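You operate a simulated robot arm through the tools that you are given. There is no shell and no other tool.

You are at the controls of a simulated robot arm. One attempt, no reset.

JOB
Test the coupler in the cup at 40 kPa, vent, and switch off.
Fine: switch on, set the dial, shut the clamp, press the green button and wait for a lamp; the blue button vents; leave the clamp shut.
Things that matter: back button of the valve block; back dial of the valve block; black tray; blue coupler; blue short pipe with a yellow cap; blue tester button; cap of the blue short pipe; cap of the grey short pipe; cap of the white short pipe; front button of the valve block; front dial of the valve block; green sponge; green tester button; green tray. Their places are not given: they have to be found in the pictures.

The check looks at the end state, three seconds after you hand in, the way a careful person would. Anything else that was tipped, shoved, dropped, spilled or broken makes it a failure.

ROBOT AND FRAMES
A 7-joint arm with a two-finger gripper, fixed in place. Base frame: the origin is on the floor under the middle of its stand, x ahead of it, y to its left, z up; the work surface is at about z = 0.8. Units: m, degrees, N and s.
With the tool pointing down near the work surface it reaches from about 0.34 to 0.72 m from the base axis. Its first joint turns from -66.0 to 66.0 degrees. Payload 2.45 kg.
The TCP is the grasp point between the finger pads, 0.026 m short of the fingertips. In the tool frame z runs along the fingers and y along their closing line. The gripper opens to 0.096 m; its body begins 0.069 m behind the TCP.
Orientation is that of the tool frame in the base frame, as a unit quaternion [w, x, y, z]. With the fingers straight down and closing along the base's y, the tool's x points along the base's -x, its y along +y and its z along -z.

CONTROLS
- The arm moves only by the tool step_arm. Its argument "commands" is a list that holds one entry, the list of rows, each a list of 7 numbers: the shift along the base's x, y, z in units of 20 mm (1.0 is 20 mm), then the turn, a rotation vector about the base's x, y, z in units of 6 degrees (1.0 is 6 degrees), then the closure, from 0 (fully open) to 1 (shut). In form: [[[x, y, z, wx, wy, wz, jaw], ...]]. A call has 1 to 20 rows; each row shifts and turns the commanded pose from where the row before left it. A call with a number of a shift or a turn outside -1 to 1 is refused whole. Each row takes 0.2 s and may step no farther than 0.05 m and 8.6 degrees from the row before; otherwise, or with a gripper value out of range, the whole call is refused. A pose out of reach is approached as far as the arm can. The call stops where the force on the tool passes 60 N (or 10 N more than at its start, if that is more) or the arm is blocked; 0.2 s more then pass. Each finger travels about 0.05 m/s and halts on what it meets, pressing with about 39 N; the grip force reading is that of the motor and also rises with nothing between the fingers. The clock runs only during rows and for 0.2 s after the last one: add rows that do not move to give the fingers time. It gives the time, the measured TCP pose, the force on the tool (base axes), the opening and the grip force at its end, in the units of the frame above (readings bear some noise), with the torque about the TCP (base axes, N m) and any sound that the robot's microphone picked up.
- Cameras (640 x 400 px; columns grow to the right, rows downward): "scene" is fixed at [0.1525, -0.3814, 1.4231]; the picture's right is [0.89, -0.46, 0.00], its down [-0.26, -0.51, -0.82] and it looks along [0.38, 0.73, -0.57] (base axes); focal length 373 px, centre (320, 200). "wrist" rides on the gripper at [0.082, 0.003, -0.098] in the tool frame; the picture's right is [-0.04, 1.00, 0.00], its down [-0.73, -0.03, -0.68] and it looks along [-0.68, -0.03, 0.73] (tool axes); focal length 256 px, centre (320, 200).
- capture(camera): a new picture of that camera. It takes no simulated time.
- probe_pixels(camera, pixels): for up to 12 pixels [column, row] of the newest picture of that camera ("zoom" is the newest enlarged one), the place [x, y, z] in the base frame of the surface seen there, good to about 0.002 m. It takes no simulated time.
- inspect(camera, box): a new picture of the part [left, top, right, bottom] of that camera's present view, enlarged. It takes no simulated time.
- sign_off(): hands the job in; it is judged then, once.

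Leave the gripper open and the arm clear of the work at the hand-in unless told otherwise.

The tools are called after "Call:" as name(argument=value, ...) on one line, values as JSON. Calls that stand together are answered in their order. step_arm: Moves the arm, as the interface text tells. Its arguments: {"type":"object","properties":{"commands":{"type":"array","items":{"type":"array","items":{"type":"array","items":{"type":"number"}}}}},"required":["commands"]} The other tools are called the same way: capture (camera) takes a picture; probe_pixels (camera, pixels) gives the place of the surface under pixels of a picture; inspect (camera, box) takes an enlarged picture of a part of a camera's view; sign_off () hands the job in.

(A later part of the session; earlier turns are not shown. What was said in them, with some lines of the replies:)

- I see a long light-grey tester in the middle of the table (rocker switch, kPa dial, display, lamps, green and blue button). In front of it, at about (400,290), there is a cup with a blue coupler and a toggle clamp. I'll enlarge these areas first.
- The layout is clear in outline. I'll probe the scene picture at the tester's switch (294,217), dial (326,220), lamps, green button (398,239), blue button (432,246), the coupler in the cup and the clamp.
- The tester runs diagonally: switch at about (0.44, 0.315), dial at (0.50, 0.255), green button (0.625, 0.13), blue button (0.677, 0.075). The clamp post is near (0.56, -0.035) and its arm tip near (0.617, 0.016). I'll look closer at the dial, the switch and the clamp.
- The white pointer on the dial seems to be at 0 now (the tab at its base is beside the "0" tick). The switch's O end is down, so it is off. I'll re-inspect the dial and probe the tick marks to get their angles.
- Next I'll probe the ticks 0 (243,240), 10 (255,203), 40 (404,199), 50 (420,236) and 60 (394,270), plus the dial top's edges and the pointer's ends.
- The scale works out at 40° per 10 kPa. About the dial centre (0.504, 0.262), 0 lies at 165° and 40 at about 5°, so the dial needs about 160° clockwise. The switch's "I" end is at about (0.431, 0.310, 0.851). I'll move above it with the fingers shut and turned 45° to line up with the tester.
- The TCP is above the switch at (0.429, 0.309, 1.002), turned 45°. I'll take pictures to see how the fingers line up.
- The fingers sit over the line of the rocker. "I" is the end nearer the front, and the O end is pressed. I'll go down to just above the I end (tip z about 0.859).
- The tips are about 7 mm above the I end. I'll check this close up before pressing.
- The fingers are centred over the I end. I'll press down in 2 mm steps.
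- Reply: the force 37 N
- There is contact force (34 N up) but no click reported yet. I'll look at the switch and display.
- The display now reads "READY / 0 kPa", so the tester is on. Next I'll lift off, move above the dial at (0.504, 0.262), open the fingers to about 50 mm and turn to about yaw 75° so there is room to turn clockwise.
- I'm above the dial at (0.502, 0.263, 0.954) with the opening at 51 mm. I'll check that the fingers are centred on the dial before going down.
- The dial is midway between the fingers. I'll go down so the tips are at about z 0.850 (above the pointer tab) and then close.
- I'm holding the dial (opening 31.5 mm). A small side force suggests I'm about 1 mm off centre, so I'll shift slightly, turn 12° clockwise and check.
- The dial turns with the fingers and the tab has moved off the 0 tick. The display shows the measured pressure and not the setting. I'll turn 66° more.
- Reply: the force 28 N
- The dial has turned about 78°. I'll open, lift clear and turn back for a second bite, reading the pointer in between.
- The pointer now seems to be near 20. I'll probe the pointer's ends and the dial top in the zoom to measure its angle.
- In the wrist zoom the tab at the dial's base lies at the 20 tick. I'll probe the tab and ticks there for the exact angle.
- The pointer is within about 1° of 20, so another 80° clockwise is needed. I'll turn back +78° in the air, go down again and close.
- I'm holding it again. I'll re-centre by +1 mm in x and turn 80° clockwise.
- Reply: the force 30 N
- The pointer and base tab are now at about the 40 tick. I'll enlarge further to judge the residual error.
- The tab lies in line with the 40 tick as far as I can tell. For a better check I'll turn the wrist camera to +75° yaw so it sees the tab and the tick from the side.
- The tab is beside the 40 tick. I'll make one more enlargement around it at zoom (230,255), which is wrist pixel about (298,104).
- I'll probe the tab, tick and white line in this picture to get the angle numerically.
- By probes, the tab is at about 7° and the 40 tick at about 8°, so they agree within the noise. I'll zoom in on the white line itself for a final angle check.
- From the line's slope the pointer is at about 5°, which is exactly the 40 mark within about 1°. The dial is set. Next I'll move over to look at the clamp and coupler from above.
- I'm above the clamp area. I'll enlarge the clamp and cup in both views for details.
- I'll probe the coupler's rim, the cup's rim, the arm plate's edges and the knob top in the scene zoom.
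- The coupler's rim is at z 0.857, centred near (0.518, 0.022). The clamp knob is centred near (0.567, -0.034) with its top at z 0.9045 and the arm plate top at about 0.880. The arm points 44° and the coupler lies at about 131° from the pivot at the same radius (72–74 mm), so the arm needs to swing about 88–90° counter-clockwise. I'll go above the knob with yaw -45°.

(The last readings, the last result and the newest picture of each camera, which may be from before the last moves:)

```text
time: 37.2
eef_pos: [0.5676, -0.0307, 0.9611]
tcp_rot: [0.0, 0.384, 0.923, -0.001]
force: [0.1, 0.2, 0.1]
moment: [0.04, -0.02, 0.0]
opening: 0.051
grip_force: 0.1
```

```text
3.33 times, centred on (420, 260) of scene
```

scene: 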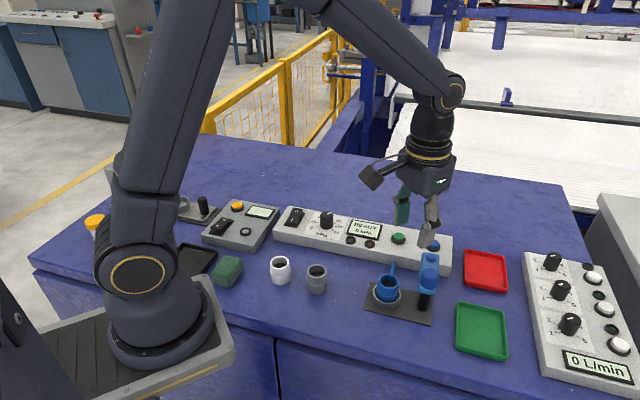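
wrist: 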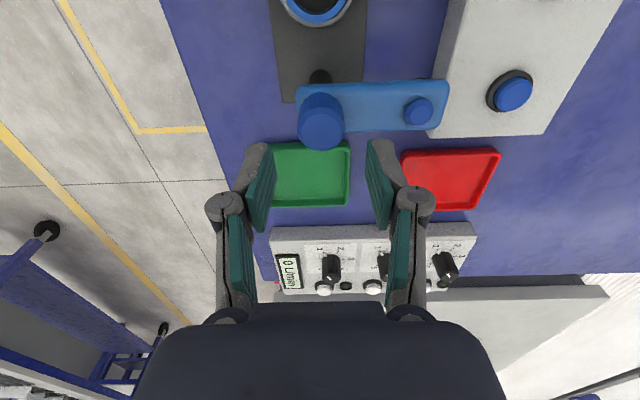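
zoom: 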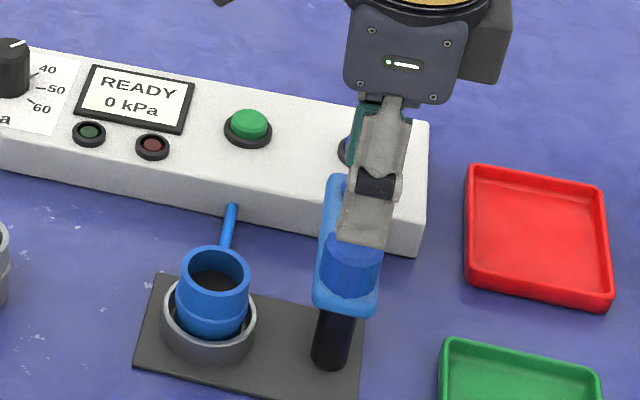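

The knob is seen between the fingers at about (321,130). I'll probe the knob's top edges for its centre.

Call:
probe_pixels(camera="wrist", pixels=[[320, 134], [302, 135], [339, 135], [320, 146], [320, 122], [370, 105], [418, 110], [300, 88], [445, 85], [443, 125]])

```text
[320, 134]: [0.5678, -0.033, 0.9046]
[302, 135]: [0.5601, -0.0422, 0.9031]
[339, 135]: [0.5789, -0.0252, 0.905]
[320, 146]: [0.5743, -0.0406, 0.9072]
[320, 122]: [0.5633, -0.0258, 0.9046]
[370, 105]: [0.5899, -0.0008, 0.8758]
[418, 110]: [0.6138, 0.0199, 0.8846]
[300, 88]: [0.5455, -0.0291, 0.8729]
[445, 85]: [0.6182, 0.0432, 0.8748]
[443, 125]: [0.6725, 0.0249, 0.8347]
```

The knob's centre is about (0.569, -0.033). I'll go down so the tips are at about z 0.884, just above the arm plate, and close on the knob.

Call:
step_arm(commands=[[[0.05, 0.02, -0.85, 0, 0, 0, 0.47], [0, 0, -0.85, 0, 0, 0, 0.47], [0, 0, -0.85, 0, 0, 0, 0.47], [0, 0, 0, 0, 0, 0, 0.47], [0, 0, 0, 0, 0, 0, 0.6], [0, 0, 0, 0, 0, 0, 0.7], [0, 0, 0, 0, 0, 0, 0.8], [0, 0, 0, 0, 0, 0, 1], [0, 0, 0, 0, 0, 0, 1], [0, 0, 0, 0, 0, 0, 1]]])

Call:
inspect(camera="scene", box=[360, 200, 480, 320])

```text
time: 39.4
eef_pos: [0.5669, -0.0304, 0.9122]
tcp_rot: [0.001, 0.383, 0.924, 0.001]
force: [11.4, 10.4, -6.9]
moment: [0.23, -0.41, 0.03]
opening: 0.0314
grip_force: 45.4
```

```text
3.33 times, centred on (420, 260) of scene
```

zoom: 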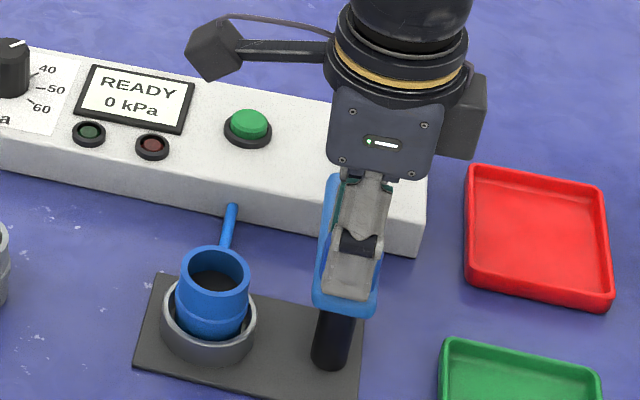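

I'm gripping the knob (31 mm). I'll re-centre slightly and turn counter-clockwise by 18° as a trial.

Call:
step_arm(commands=[[[0.03, 0.03, 0, 0, 0, 0, 1], [0, 0, 0, 0, 0, 1, 1], [0, 0, 0, 0, 0, 1, 1], [0, 0, 0, 0, 0, 1, 1], [0, 0, 0, 0, 0, 0, 1]]])

Call:
inspect(camera="scene", box=[360, 200, 480, 320])

```text
time: 40.6
eef_pos: [0.5675, -0.0312, 0.9123]
tcp_rot: [0.0, 0.233, 0.972, 0.0]
force: [1.8, 8.7, 16.8]
moment: [0.23, 0.26, 0.04]
opening: 0.0314
grip_force: 45.0
```

```text
3.33 times, centred on (420, 260) of scene
```

zoom: 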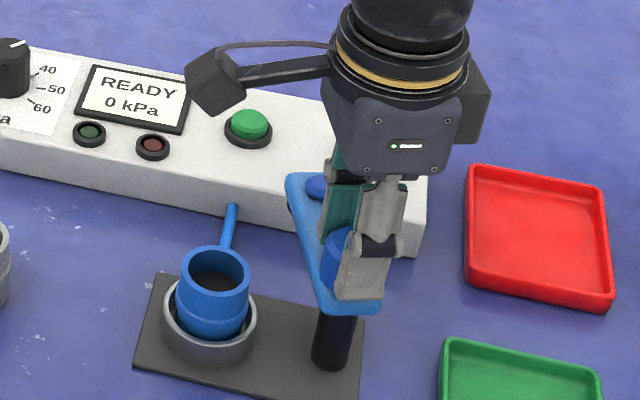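

The arm swings with the knob. I'll continue by 54° and check.

Call:
step_arm(commands=[[[0, 0, 0, 0, 0, 1, 1], [0, 0, 0, 0, 0, 1, 1], [0, 0, 0, 0, 0, 1, 1], [0, 0, 0, 0, 0, 1, 1], [0, 0, 0, 0, 0, 1, 1], [0, 0, 0, 0, 0, 1, 1], [0, 0, 0, 0, 0, 1, 1], [0, 0, 0, 0, 0, 1, 1], [0, 0, 0, 0, 0, 1, 1], [0, 0, 0, 0, 0, 0, 1]]])

Call:
inspect(camera="scene", box=[340, 200, 480, 320])

Call:
capture(camera="wrist")

```text
time: 42.8
eef_pos: [0.5675, -0.0319, 0.9128]
tcp_rot: [0.001, -0.233, 0.972, -0.002]
force: [-5.9, -19.6, 33.6]
moment: [-0.6, 0.21, -0.01]
opening: 0.0314
grip_force: 44.7
```

```text
3.33 times, centred on (410, 260) of scene
```

zoom: 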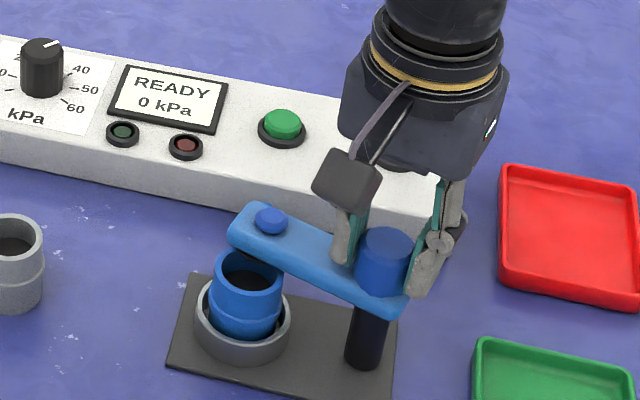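

```text
taken
```

wrist: 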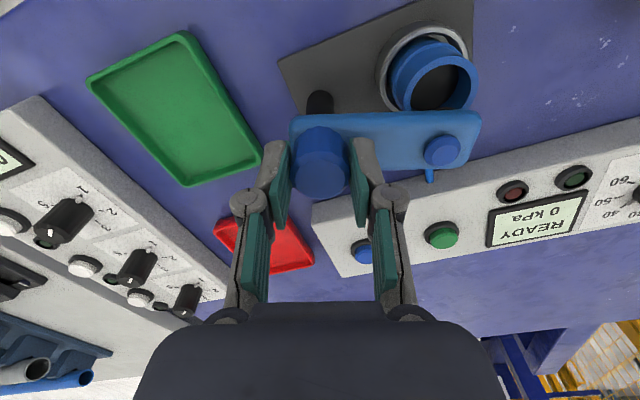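

The arm is now at about 116° and nearly over the coupler. Some vertical force (34 N) has built up, so I'll relax by 2 mm up and 1 mm sideways, then turn the last 12° and check.

Call:
step_arm(commands=[[[0, -0.04, 0.1, 0, 0, 0, 1], [0, 0, 0, 0, 0, 0.5, 1], [0, 0, 0, 0, 0, 0.5, 1], [0, 0, 0, 0, 0, 0.5, 1], [0, 0, 0, 0, 0, 0.5, 1], [0, 0, 0, 0, 0, 0, 1]]])

Call:
inspect(camera="scene", box=[340, 200, 480, 320])

Call:
inspect(camera="wrist", box=[270, 0, 510, 200])

```text
time: 44.2
eef_pos: [0.5681, -0.0331, 0.9122]
tcp_rot: [0.002, -0.333, 0.943, -0.002]
force: [23.6, -20.9, -28.9]
moment: [-0.34, -0.6, -0.03]
opening: 0.0317
grip_force: 45.0
```

```text
3.33 times, centred on (410, 260) of scene
```

zoom: 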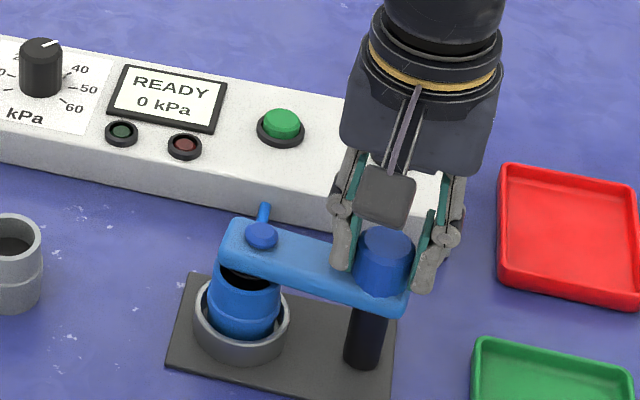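

```text
2.00 times, centred on (390, 100) of wrist
```

zoom: 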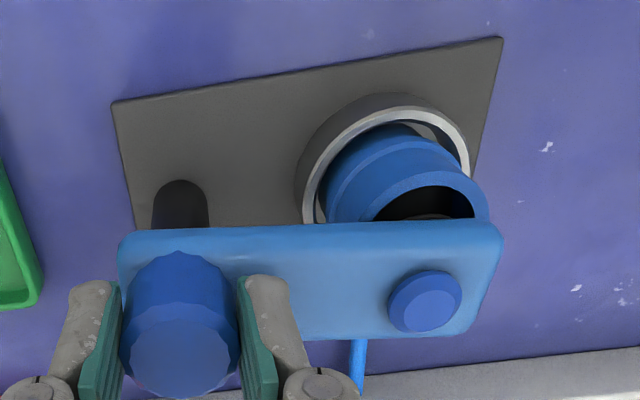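

The arm is at about 128° now. I'll ease the position by about 1 mm to lower the side forces and turn 6° more.

Call:
step_arm(commands=[[[0.05, -0.04, -0.05, 0, 0, 0, 1], [0, 0, 0, 0, 0, 0.5, 1], [0, 0, 0, 0, 0, 0.5, 1], [0, 0, 0, 0, 0, 0, 1]]])

Call:
inspect(camera="scene", box=[340, 200, 480, 320])

Call:
inspect(camera="wrist", box=[270, 0, 510, 200])

```text
time: 45.2
eef_pos: [0.5668, -0.0334, 0.9112]
tcp_rot: [-0.001, -0.383, 0.924, 0.001]
force: [8.1, -13.1, -11.0]
moment: [-0.01, -0.46, -0.01]
opening: 0.0315
grip_force: 44.6
```

```text
3.33 times, centred on (410, 260) of scene
```

zoom: 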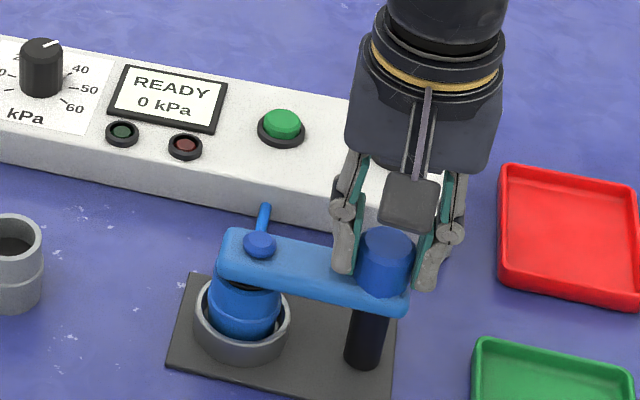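

```text
2.00 times, centred on (390, 100) of wrist
```

zoom: 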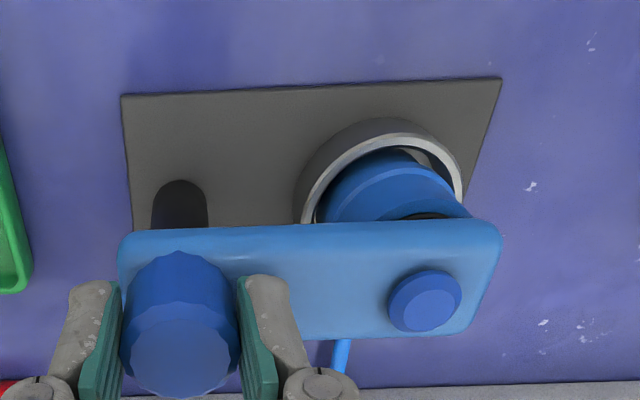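

The arm is now parallel to the clamp's base plate. I'll probe the pad at zoom (425,302) to compare it with the coupler's centre.

Call:
probe_pixels(camera="zoom", pixels=[[425, 302], [410, 300], [440, 300], [340, 230], [180, 370], [440, 210], [370, 200], [460, 150], [300, 180], [490, 230], [125, 240], [480, 320]])

```text
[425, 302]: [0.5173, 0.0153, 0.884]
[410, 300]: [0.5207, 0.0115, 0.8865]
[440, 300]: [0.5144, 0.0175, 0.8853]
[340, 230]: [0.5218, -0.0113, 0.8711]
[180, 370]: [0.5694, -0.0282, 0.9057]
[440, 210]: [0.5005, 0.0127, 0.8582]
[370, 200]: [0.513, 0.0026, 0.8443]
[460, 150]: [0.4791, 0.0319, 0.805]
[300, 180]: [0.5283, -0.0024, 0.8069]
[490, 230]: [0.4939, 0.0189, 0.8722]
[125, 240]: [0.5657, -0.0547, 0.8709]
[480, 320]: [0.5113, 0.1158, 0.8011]
```

The pad centre (0.517, 0.015) is over the coupler. To be sure the arm is fully shut I'll nudge 3° further and watch for a stop.

Call:
step_arm(commands=[[[0.02, -0.03, -0.02, 0, 0, 0.25, 1], [0, 0, 0, 0, 0, 0.25, 1], [0, 0, 0, 0, 0, 0, 1]]])

Call:
inspect(camera="wrist", box=[270, 0, 510, 200])

```text
time: 46.0
eef_pos: [0.5688, -0.0324, 0.9116]
tcp_rot: [0.001, -0.406, 0.914, 0.001]
force: [-0.7, 0.1, 6.3]
moment: [0.14, 0.24, -0.39]
opening: 0.0315
grip_force: 45.1
```

```text
2.00 times, centred on (390, 100) of wrist
```

zoom: 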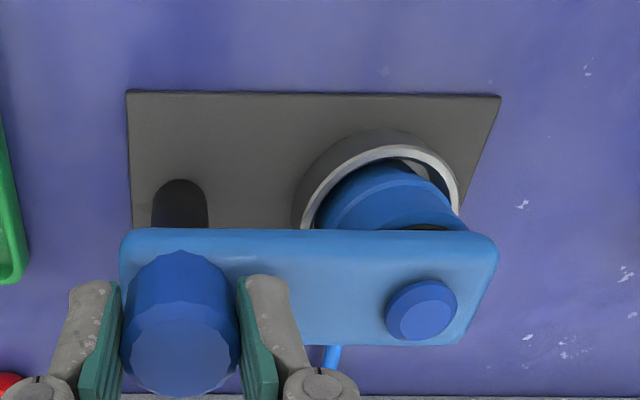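

There is now a resisting moment (-0.39 N m), so the clamp is against its stop, shut. I'll release the knob and lift clear, then close the fingers and move above the green button at (0.625, 0.130).

Call:
step_arm(commands=[[[0, 0, 0, 0, 0, 0, 0.6], [0, 0, 0, 0, 0, 0, 0.47], [0, 0, 0, 0, 0, 0, 0.47], [0, 0, 0, 0, 0, 0, 0.47], [0, 0, 0.9, 0, 0, 0, 0.47], [0, 0, 0.9, 0, 0, 0, 0.47], [0, 0, 0.9, 0, 0, 0, 0.47], [0, 0, 0.9, 0, 0, 0, 0.47], [0, 0, 0, 0, 0, 0, 0.47]]])

Call:
capture(camera="scene")

Call:
inspect(camera="scene", box=[340, 200, 480, 320])

```text
time: 48.0
eef_pos: [0.5705, -0.0317, 0.9831]
tcp_rot: [0.0, -0.406, 0.914, 0.0]
force: [0.4, 0.1, -0.4]
moment: [0.04, 0.02, 0.0]
opening: 0.0512
grip_force: 0.0
```

```text
taken
```

scene: 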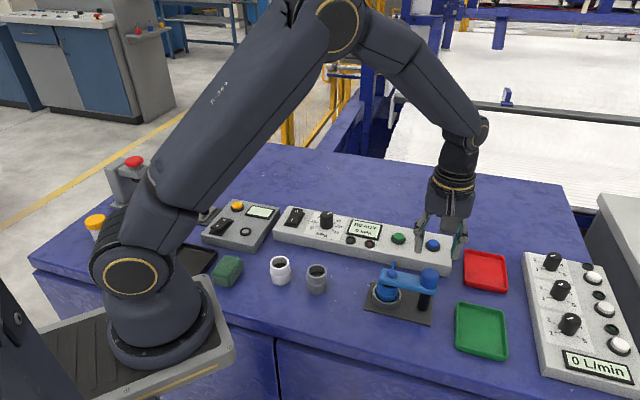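

```text
3.33 times, centred on (410, 260) of scene
```

zoom: 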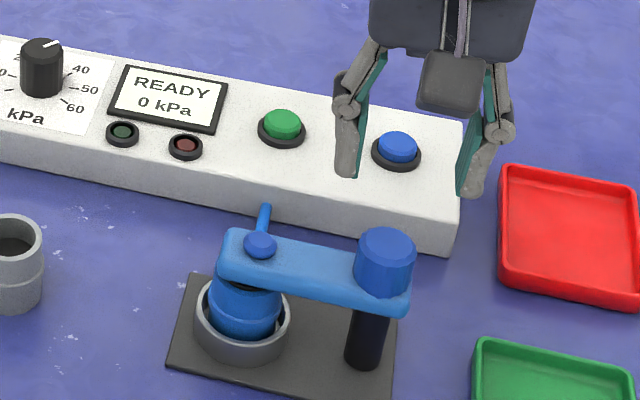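

The clamp arm rests over the coupler and nothing else has moved. I'll move above the green button with the fingers shut.

Call:
step_arm(commands=[[[0.3025, 0.899, 0, 0, 0, -0.06, 0.6], [0.3025, 0.899, 0, 0, 0, -0.06, 0.8], [0.3025, 0.899, 0, 0, 0, -0.06, 1], [0.3025, 0.899, 0, 0, 0, -0.06, 1], [0.3025, 0.899, 0, 0, 0, -0.06, 1], [0.3025, 0.899, 0, 0, 0, -0.06, 1], [0.3025, 0.899, 0, 0, 0, -0.06, 1], [0.3025, 0.899, 0, 0, 0, -0.06, 1], [0.3025, 0.899, 0, 0, 0, -0.06, 1], [0, 0, -0.8, 0, 0, 0, 1], [0, 0, -0.8, 0, 0, 0, 1], [0, 0, -0.8, 0, 0, 0, 1], [0, 0, -0.8, 0, 0, 0, 1], [0, 0, 0, 0, 0, 0, 1]]])

Call:
capture(camera="wrist")

Call:
inspect(camera="scene", box=[340, 190, 460, 290])

```text
time: 51.0
eef_pos: [0.6228, 0.1288, 0.9183]
tcp_rot: [-0.001, -0.381, 0.925, 0.0]
force: [0.0, 0.4, 0.6]
moment: [0.0, 0.0, 0.0]
opening: 0.0003
grip_force: 28.5
```

```text
taken
```

wrist: 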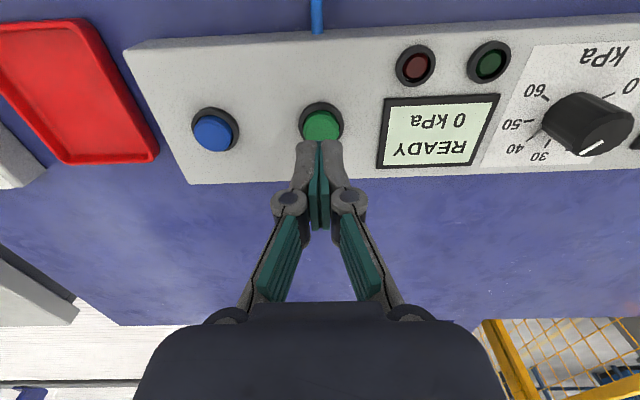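

```text
4.00 times, centred on (400, 240) of scene
```

zoom: 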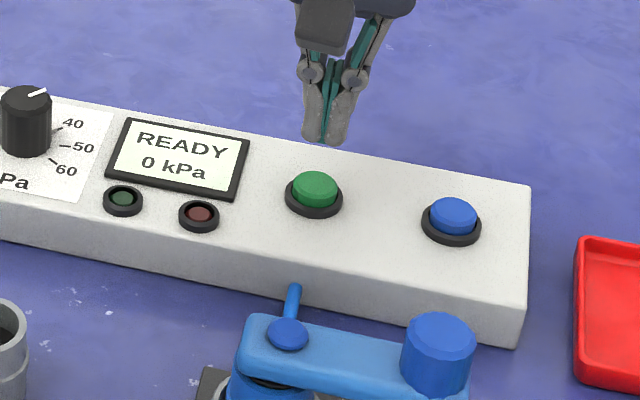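

The fingers line up with the green button at (321,125). I'll probe both buttons for exact centres and heights.

Call:
probe_pixels(camera="wrist", pixels=[[321, 127], [306, 126], [337, 126], [321, 138], [321, 115], [211, 134], [196, 134], [228, 134], [213, 145], [211, 122], [302, 112], [340, 112]])

```text
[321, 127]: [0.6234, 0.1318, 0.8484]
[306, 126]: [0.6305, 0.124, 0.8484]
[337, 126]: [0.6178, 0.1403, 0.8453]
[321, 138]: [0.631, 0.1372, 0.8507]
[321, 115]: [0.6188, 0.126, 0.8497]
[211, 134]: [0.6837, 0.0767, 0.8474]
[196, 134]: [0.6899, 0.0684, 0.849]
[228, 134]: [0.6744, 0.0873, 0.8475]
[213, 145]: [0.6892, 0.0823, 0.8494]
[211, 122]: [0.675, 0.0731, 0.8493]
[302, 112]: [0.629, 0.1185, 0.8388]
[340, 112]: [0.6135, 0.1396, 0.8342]
```

The green button's centre is about (0.624, 0.132) and its top 0.849. I'll go down to 7 mm above it, then press in 1.5 mm steps.

Call:
step_arm(commands=[[[0, 0.07, -0.9, 0, 0, 0, 1], [0, 0, -0.9, 0, 0, 0, 1], [0, 0, 0, 0, 0, 0, 1], [0, 0, -0.075, 0, 0, 0, 1], [0, 0, -0.075, 0, 0, 0, 1], [0, 0, -0.075, 0, 0, 0, 1], [0, 0, -0.075, 0, 0, 0, 1], [0, 0, -0.075, 0, 0, 0, 1], [0, 0, -0.075, 0, 0, 0, 1]]])

Call:
inspect(camera="scene", box=[340, 190, 460, 290])

```text
time: 53.0
eef_pos: [0.6228, 0.1292, 0.8749]
tcp_rot: [0.0, -0.38, 0.925, 0.0]
force: [0.8, 0.3, 0.5]
moment: [-0.04, 0.0, -0.01]
opening: 0.0001
grip_force: 28.8
```

```text
4.00 times, centred on (400, 240) of scene
```

zoom: 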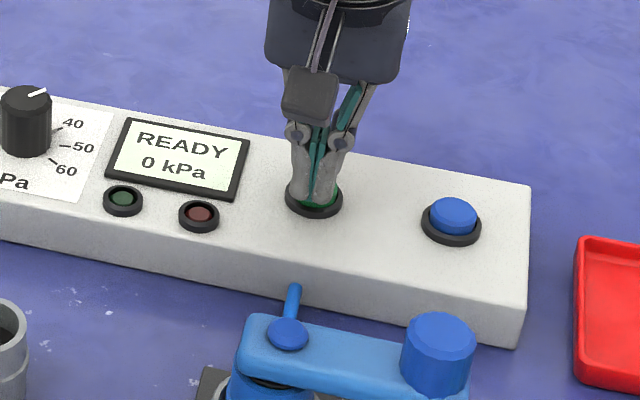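

The tips are just at the button top with no force yet. I'll press further in 1 mm steps.

Call:
step_arm(commands=[[[0, 0, -0.05, 0, 0, 0, 1], [0, 0, -0.05, 0, 0, 0, 1], [0, 0, -0.05, 0, 0, 0, 1], [0, 0, -0.05, 0, 0, 0, 1]]])

Call:
inspect(camera="scene", box=[340, 190, 460, 290])

```text
time: 54.0
eef_pos: [0.6223, 0.1305, 0.87]
tcp_rot: [0.001, -0.38, 0.925, 0.0]
force: [0.5, -1.9, 1.9]
moment: [0.0, -0.04, 0.01]
opening: 0.0059
grip_force: 28.7
heard: click
```

```text
4.00 times, centred on (400, 240) of scene
```

zoom: 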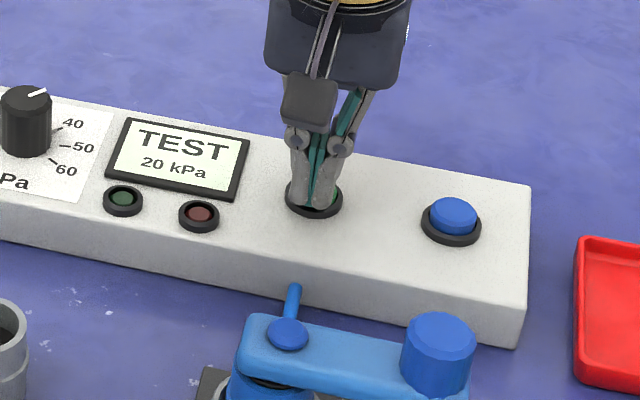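

I heard a click, and the display says "TEST 20 kPa" and is rising. I'll lift off the button and wait for a lamp.

Call:
step_arm(commands=[[[0, 0, 0.5, 0, 0, 0, 1], [0, 0, 1, 0, 0, 0, 1], [0, 0, 0.5, 0, 0, 0, 1], [0, 0, 0, 0, 0, 0, 1]]])

Call:
inspect(camera="scene", box=[300, 190, 460, 290])

```text
time: 55.0
eef_pos: [0.6229, 0.1308, 0.9094]
tcp_rot: [0.0, -0.38, 0.925, 0.0]
force: [0.8, 0.7, 0.1]
moment: [-0.04, -0.01, -0.03]
opening: 0.0
grip_force: 28.4
```

```text
4.00 times, centred on (380, 240) of scene
```

zoom: 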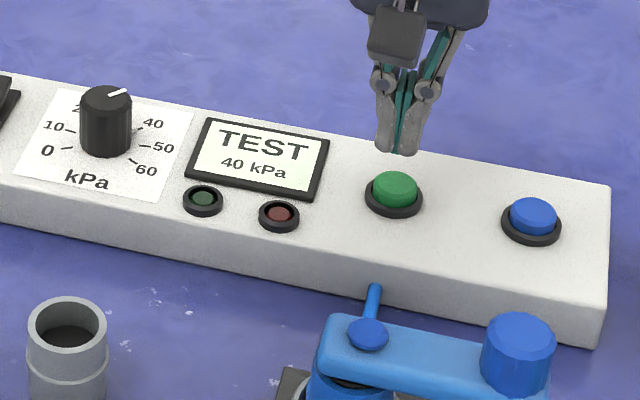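

The display now reads "TEST 40 kPa", which confirms the setting. No lamp is lit yet, so I'll wait 3 s.

Call:
step_arm(commands=[[[0, 0, 0, 0, 0, 0, 1], [0, 0, 0, 0, 0, 0, 1], [0, 0, 0, 0, 0, 0, 1], [0, 0, 0, 0, 0, 0, 1], [0, 0, 0, 0, 0, 0, 1], [0, 0, 0, 0, 0, 0, 1], [0, 0, 0, 0, 0, 0, 1], [0, 0, 0, 0, 0, 0, 1], [0, 0, 0, 0, 0, 0, 1], [0, 0, 0, 0, 0, 0, 1], [0, 0, 0, 0, 0, 0, 1], [0, 0, 0, 0, 0, 0, 1], [0, 0, 0, 0, 0, 0, 1], [0, 0, 0, 0, 0, 0, 1]]])

Call:
inspect(camera="scene", box=[300, 190, 460, 290])

```text
time: 58.0
eef_pos: [0.6231, 0.1307, 0.9096]
tcp_rot: [0.0, -0.38, 0.925, 0.0]
force: [0.5, 0.5, -0.8]
moment: [0.02, -0.01, 0.03]
opening: 0.0
grip_force: 28.7
```

```text
4.00 times, centred on (380, 240) of scene
```

zoom: 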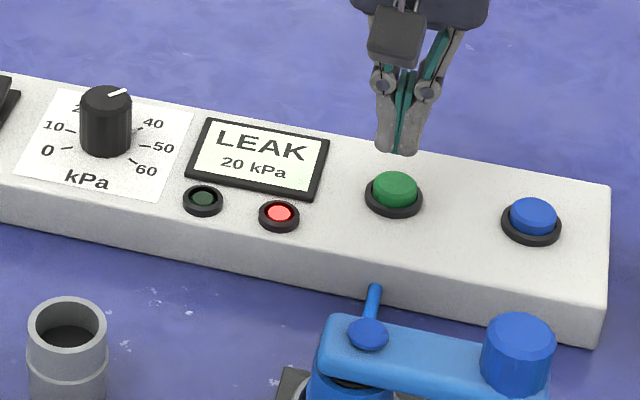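

The red lamp is lit and the display says "LEAK 20 kPa", so the test finished with the coupler leaking. Before venting I'll check that the clamp is still fully shut and the coupler properly seated, so that this is a real result.

Call:
inspect(camera="scene", box=[360, 250, 450, 330])

Call:
inspect(camera="wrist", box=[180, 0, 460, 150])

```text
5.00 times, centred on (405, 290) of scene
```

zoom: 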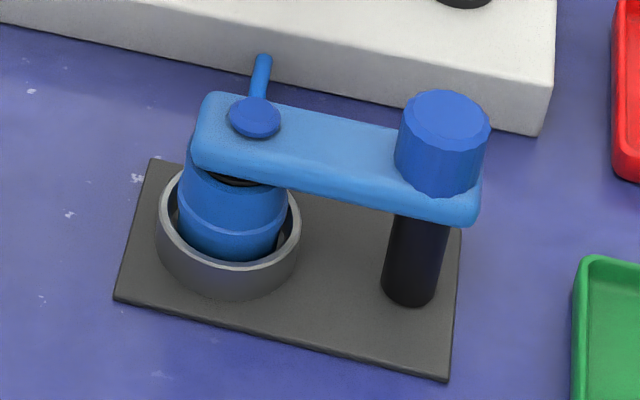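

```text
2.29 times, centred on (320, 75) of wrist
```

zoom: 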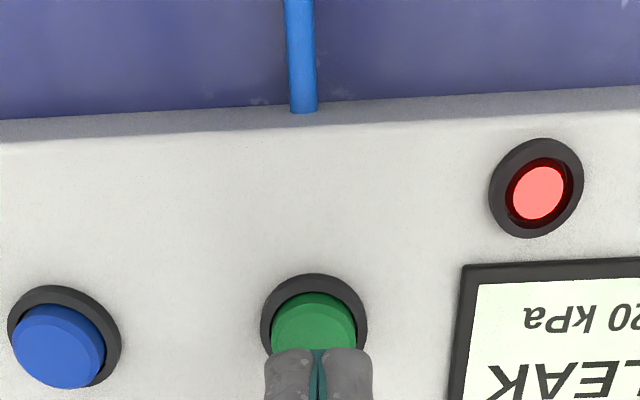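

The arm is at its stop, parallel to the base plate, and the coupler stands in the cup. I'll compare the coupler's height with the similar grey pipe standing on the table.

Call:
inspect(camera="scene", box=[260, 245, 420, 325])

```text
4.00 times, centred on (340, 285) of scene
```

zoom: 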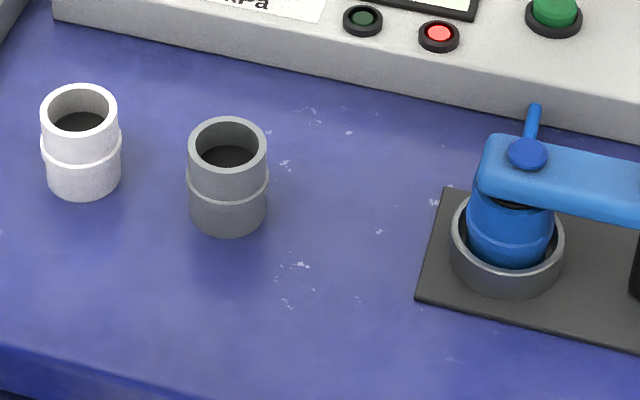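

Call:
probe_pixels(camera="zoom", pixels=[[192, 150], [262, 148], [228, 120], [227, 172], [44, 120], [112, 118], [470, 205], [545, 212], [530, 155], [505, 205]])

```text
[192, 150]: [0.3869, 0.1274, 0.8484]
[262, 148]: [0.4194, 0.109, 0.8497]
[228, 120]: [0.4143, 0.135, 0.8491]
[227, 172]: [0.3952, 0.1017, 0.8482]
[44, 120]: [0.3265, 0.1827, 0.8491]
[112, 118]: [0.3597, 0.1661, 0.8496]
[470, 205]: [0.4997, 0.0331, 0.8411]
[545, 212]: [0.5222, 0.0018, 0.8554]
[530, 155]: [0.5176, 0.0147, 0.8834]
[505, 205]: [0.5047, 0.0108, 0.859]
```

The coupler's top (0.857–0.859 all round) matches a 49 mm pipe standing level on the cup floor, so it is properly seated and LEAK is a genuine result. The job doesn't ask for a retest. Next I'll vent: move over the blue button at (0.682, 0.0775) and come down near it.

Call:
step_arm(commands=[[[0.735, -0.665, 0, 0, 0, 0, 1], [0.735, -0.665, 0, 0, 0, 0, 1], [0.735, -0.665, 0, 0, 0, 0, 1], [0.735, -0.665, 0, 0, 0, 0, 1], [0, 0, 0, 0, 0, 0, 1], [0, 0, -0.75, 0, 0, 0, 1], [0, 0, -0.75, 0, 0, 0, 1], [0, 0, 0, 0, 0, 0, 1]]])

Call:
inspect(camera="scene", box=[360, 190, 480, 290])

Call:
inspect(camera="wrist", box=[220, 60, 420, 200])

```text
time: 59.8
eef_pos: [0.6815, 0.0764, 0.8824]
tcp_rot: [0.0, -0.38, 0.925, 0.0]
force: [-0.2, -1.0, 0.4]
moment: [0.01, -0.02, 0.01]
opening: 0.0
grip_force: 28.5
```

```text
4.00 times, centred on (420, 240) of scene
```

zoom: 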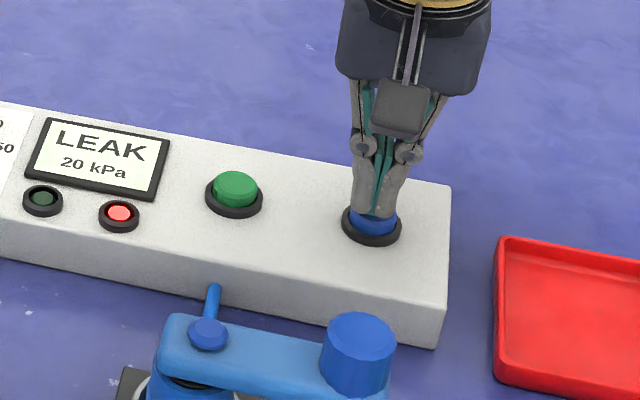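

```text
2.86 times, centred on (320, 130) of wrist
```

zoom: 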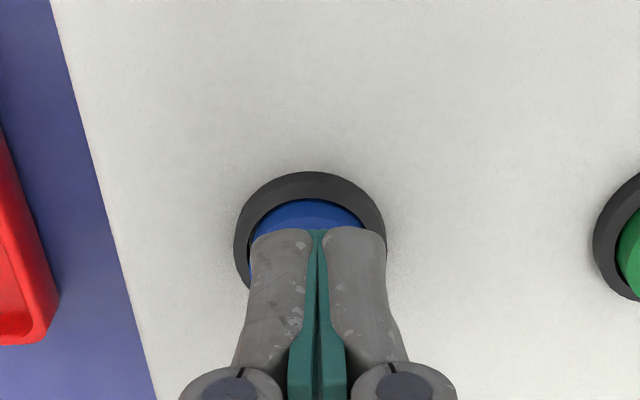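

The fingers are over the blue button, about 1–2 mm off along the tester. I'll nudge that away and press in 1.5 mm steps.

Call:
step_arm(commands=[[[0.05, -0.05, 0, 0, 0, 0, 1], [0, 0, -0.075, 0, 0, 0, 1], [0, 0, -0.075, 0, 0, 0, 1], [0, 0, -0.075, 0, 0, 0, 1], [0, 0, -0.075, 0, 0, 0, 1], [0, 0, -0.075, 0, 0, 0, 1], [0, 0, -0.075, 0, 0, 0, 1], [0, 0, -0.075, 0, 0, 0, 1], [0, 0, -0.075, 0, 0, 0, 1]]])

Call:
inspect(camera="scene", box=[360, 190, 480, 290])

```text
time: 61.8
eef_pos: [0.6824, 0.0753, 0.8702]
tcp_rot: [0.002, -0.381, 0.925, 0.0]
force: [1.4, -0.8, 2.6]
moment: [0.01, -0.01, 0.0]
opening: 0.0062
grip_force: 28.7
heard: click
```

```text
4.00 times, centred on (420, 240) of scene
```

zoom: 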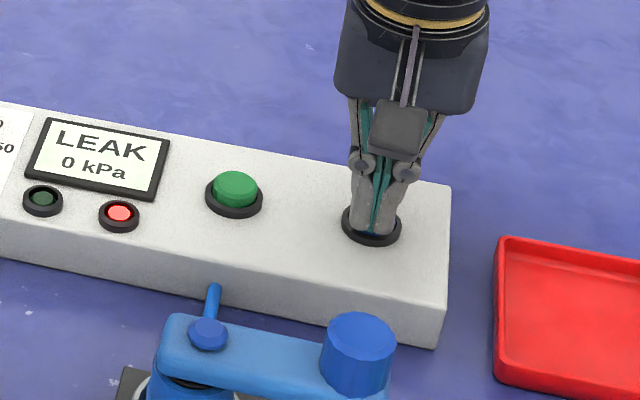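

Vented: the display reads 0 kPa. I'll lift off and check that the pressure stays at 0, then look at the switch for the O end's place.

Call:
step_arm(commands=[[[0, 0, 0.5, 0, 0, 0, 1], [0, 0, 1, 0, 0, 0, 1], [0, 0, 1, 0, 0, 0, 1], [0, 0, 1, 0, 0, 0, 1], [0, 0, 1, 0, 0, 0, 1], [0, 0, 0.5, 0, 0, 0, 1], [0, 0, 0, 0, 0, 0, 1]]])

Call:
inspect(camera="scene", box=[300, 190, 460, 290])

Call:
inspect(camera="scene", box=[276, 200, 316, 232])

```text
time: 63.4
eef_pos: [0.681, 0.077, 0.967]
tcp_rot: [0.0, -0.38, 0.925, 0.0]
force: [-0.3, 0.5, 0.9]
moment: [0.04, 0.0, 0.0]
opening: 0.0
grip_force: 28.2
```

```text
4.00 times, centred on (380, 240) of scene
```

zoom: 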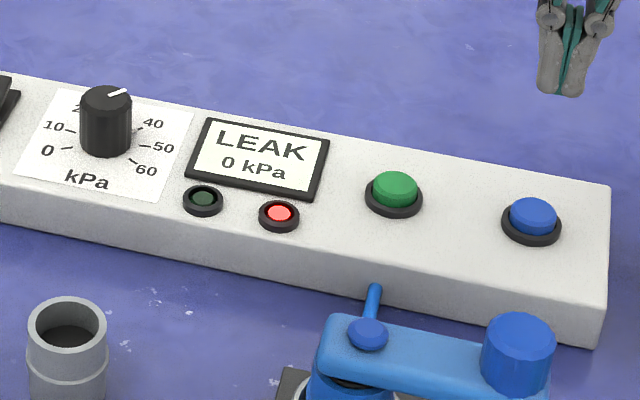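

```text
12.50 times, centred on (296, 216) of scene
```

zoom: 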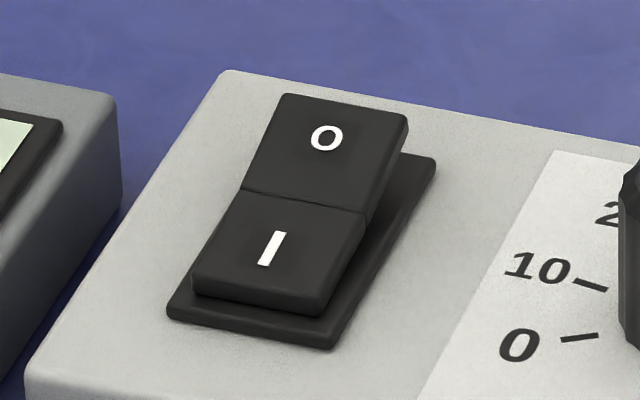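

The display holds at "LEAK 0 kPa", and the buttons are back up. The O end of the switch is raised now. I'll probe it.

Call:
probe_pixels(camera="zoom", pixels=[[325, 138], [285, 100], [400, 118], [300, 190], [340, 110], [260, 250], [330, 180], [200, 275], [310, 300]])

```text
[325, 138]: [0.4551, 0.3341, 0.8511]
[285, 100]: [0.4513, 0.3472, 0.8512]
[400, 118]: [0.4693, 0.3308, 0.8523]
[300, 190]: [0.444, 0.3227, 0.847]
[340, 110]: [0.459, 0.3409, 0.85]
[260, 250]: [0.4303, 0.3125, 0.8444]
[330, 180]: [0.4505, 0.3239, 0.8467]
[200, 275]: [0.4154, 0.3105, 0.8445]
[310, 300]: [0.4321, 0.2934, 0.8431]
```

The O end's centre is about (0.457, 0.336, 0.851). I'll move there over the tester at safe height, then come down to about 7 mm above it.

Call:
step_arm(commands=[[[-0.8, 0.925, 0, 0, 0, 0, 1], [-0.8, 0.925, 0, 0, 0, 0, 1], [-0.8, 0.925, 0, 0, 0, 0, 1], [-0.8, 0.925, 0, 0, 0, 0, 1], [-0.8, 0.925, 0, 0, 0, 0, 1], [-0.8, 0.925, 0, 0, 0, 0, 1], [-0.8, 0.925, 0, 0, 0, 0, 1], [-0.8, 0.925, 0, 0, 0, 0, 1], [-0.8, 0.925, 0, 0, 0, 0, 1], [-0.8, 0.925, 0, 0, 0, 0, 1], [-0.8, 0.925, 0, 0, 0, 0, 1], [-0.8, 0.925, 0, 0, 0, 0, 1], [-0.8, 0.925, 0, 0, 0, 0, 1], [-0.8, 0.925, 0, 0, 0, 0, 1], [0, 0, 0, 0, 0, 0, 1], [0, 0, -1, 0, 0, 0, 1], [0, 0, -1, 0, 0, 0, 1], [0, 0, -1, 0, 0, 0, 1], [0, 0, -1, 0, 0, 0, 1], [0, 0, 0, 0, 0, 0, 1]]])

Call:
inspect(camera="scene", box=[260, 180, 340, 240])

Call:
inspect(camera="wrist", box=[240, 60, 400, 200])

```text
time: 67.6
eef_pos: [0.4581, 0.3352, 0.8885]
tcp_rot: [0.0, -0.381, 0.925, 0.0]
force: [0.7, -0.4, 0.4]
moment: [0.0, 0.01, 0.01]
opening: 0.0001
grip_force: 28.6
```

```text
6.67 times, centred on (300, 210) of scene
```

zoom: 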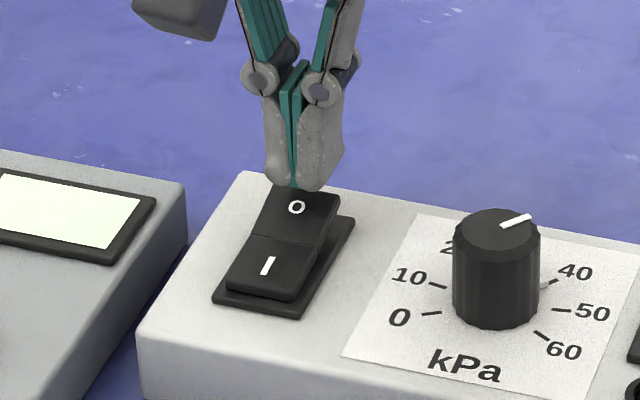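

```text
2.86 times, centred on (320, 130) of wrist
```

zoom: 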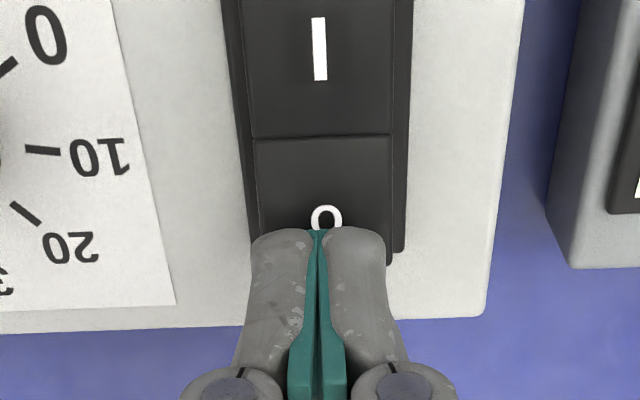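

The fingers are over the O end. I'll press down in 2 mm steps.

Call:
step_arm(commands=[[[0, 0, -0.1, 0, 0, 0, 1], [0, 0, -0.1, 0, 0, 0, 1], [0, 0, -0.1, 0, 0, 0, 1], [0, 0, -0.1, 0, 0, 0, 1], [0, 0, -0.1, 0, 0, 0, 1], [0, 0, -0.1, 0, 0, 0, 1], [0, 0, -0.1, 0, 0, 0, 1], [0, 0, -0.1, 0, 0, 0, 1], [0, 0, -0.05, 0, 0, 0, 1]]])

Call:
inspect(camera="scene", box=[260, 180, 400, 260])

```text
time: 69.6
eef_pos: [0.4601, 0.3369, 0.871]
tcp_rot: [0.0, -0.38, 0.925, 0.001]
force: [-1.7, -0.7, 3.5]
moment: [-0.02, 0.05, 0.0]
opening: 0.0063
grip_force: 28.7
```

```text
4.57 times, centred on (330, 220) of scene
```

zoom: 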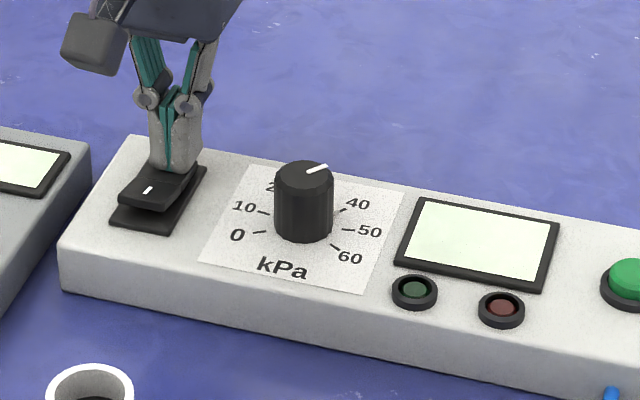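

The display is blank and the lamps are out, so the tester is off. I'll lift straight up, open the gripper and move to a clear, high position.

Call:
step_arm(commands=[[[0, 0, 0.5, 0, 0, 0, 1], [0, 0, 1, 0, 0, 0, 1], [0, 0, 1, 0, 0, 0, 1], [0, 0, 1, 0, 0, 0, 1], [0, 0, 1, 0, 0, 0, 1], [0, 0, 1, 0, 0, 0, 1], [0, 0, 1, 0, 0, 0, 1], [0, 0, 1, 0, 0, 0, 0.8], [0, 0, 1, 0, 0, 0, 0.6], [-0.2, -0.9, 1, 0, 0, -0.6, 0.4], [-0.2, -0.9, 1, 0, 0, -0.6, 0.2], [-0.2, -0.9, 1, 0, 0, -0.6, 0], [-0.2, -0.9, 1, 0, 0, -0.6, 0], [-0.2, -0.9, 1, 0, 0, -0.6, 0], [-0.2, -0.9, 1, 0, 0, -0.6, 0], [0, -0.9, 0, 0, 0, -0.6, 0], [0, -0.9, 0, 0, 0, -0.6, 0], [0, -0.9, 0, 0, 0, -0.6, 0], [0, 0, 0, 0, 0, 0, 0], [0, 0, 0, 0, 0, 0, 0]]])

Call:
capture(camera="scene")

Call:
inspect(camera="scene", box=[260, 190, 460, 315])

```text
time: 73.8
eef_pos: [0.4357, 0.173, 1.1624]
tcp_rot: [0.0, -0.106, 0.994, -0.001]
force: [-0.3, 1.1, -0.9]
moment: [-0.01, 0.02, 0.0]
opening: 0.096
grip_force: 0.1
```

```text
taken
```

scene: 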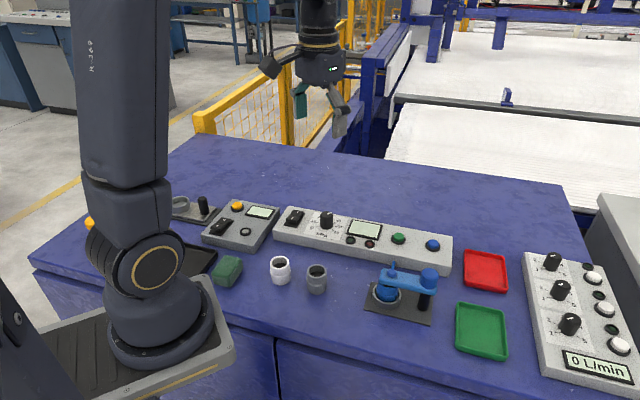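

```text
3.20 times, centred on (360, 252) of scene
```

zoom: 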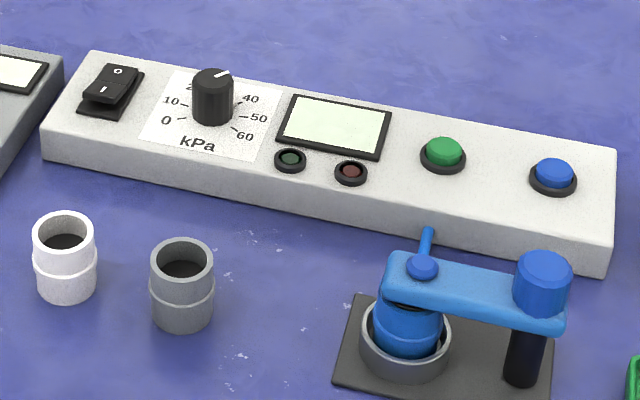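

Everything is as it should be. The switch is at O with the display blank, the dial is at 40, the clamp is shut over the coupler, the pressure is vented, and nothing else has moved. The gripper is open and the arm is clear, so I'll hand in.

Call:
sign_off()

```text
The job is handed in.
```

The coupler was tested at 40 kPa and it failed: the red lamp lit and the display read "LEAK 20 kPa".

- **Test:** I switched the tester on, set the dial to 40 (within about 1° of the mark) and swung the clamp to its stop. After I pressed green, the pressure reached 40 kPa, then fell to 20.
- **Whether the leak is real:** the clamp was fully shut and the coupler was level and seated in the cup. I took the result as genuine and did not retest.
- **Vent and off:** the blue button brought the display to 0 kPa, where it stayed. The switch is now at O, with the display blank and the lamps out.
- **How it was left:** the clamp is shut over the coupler, the gripper is open and the arm is clear. In the last picture, nothing else on the table had moved.
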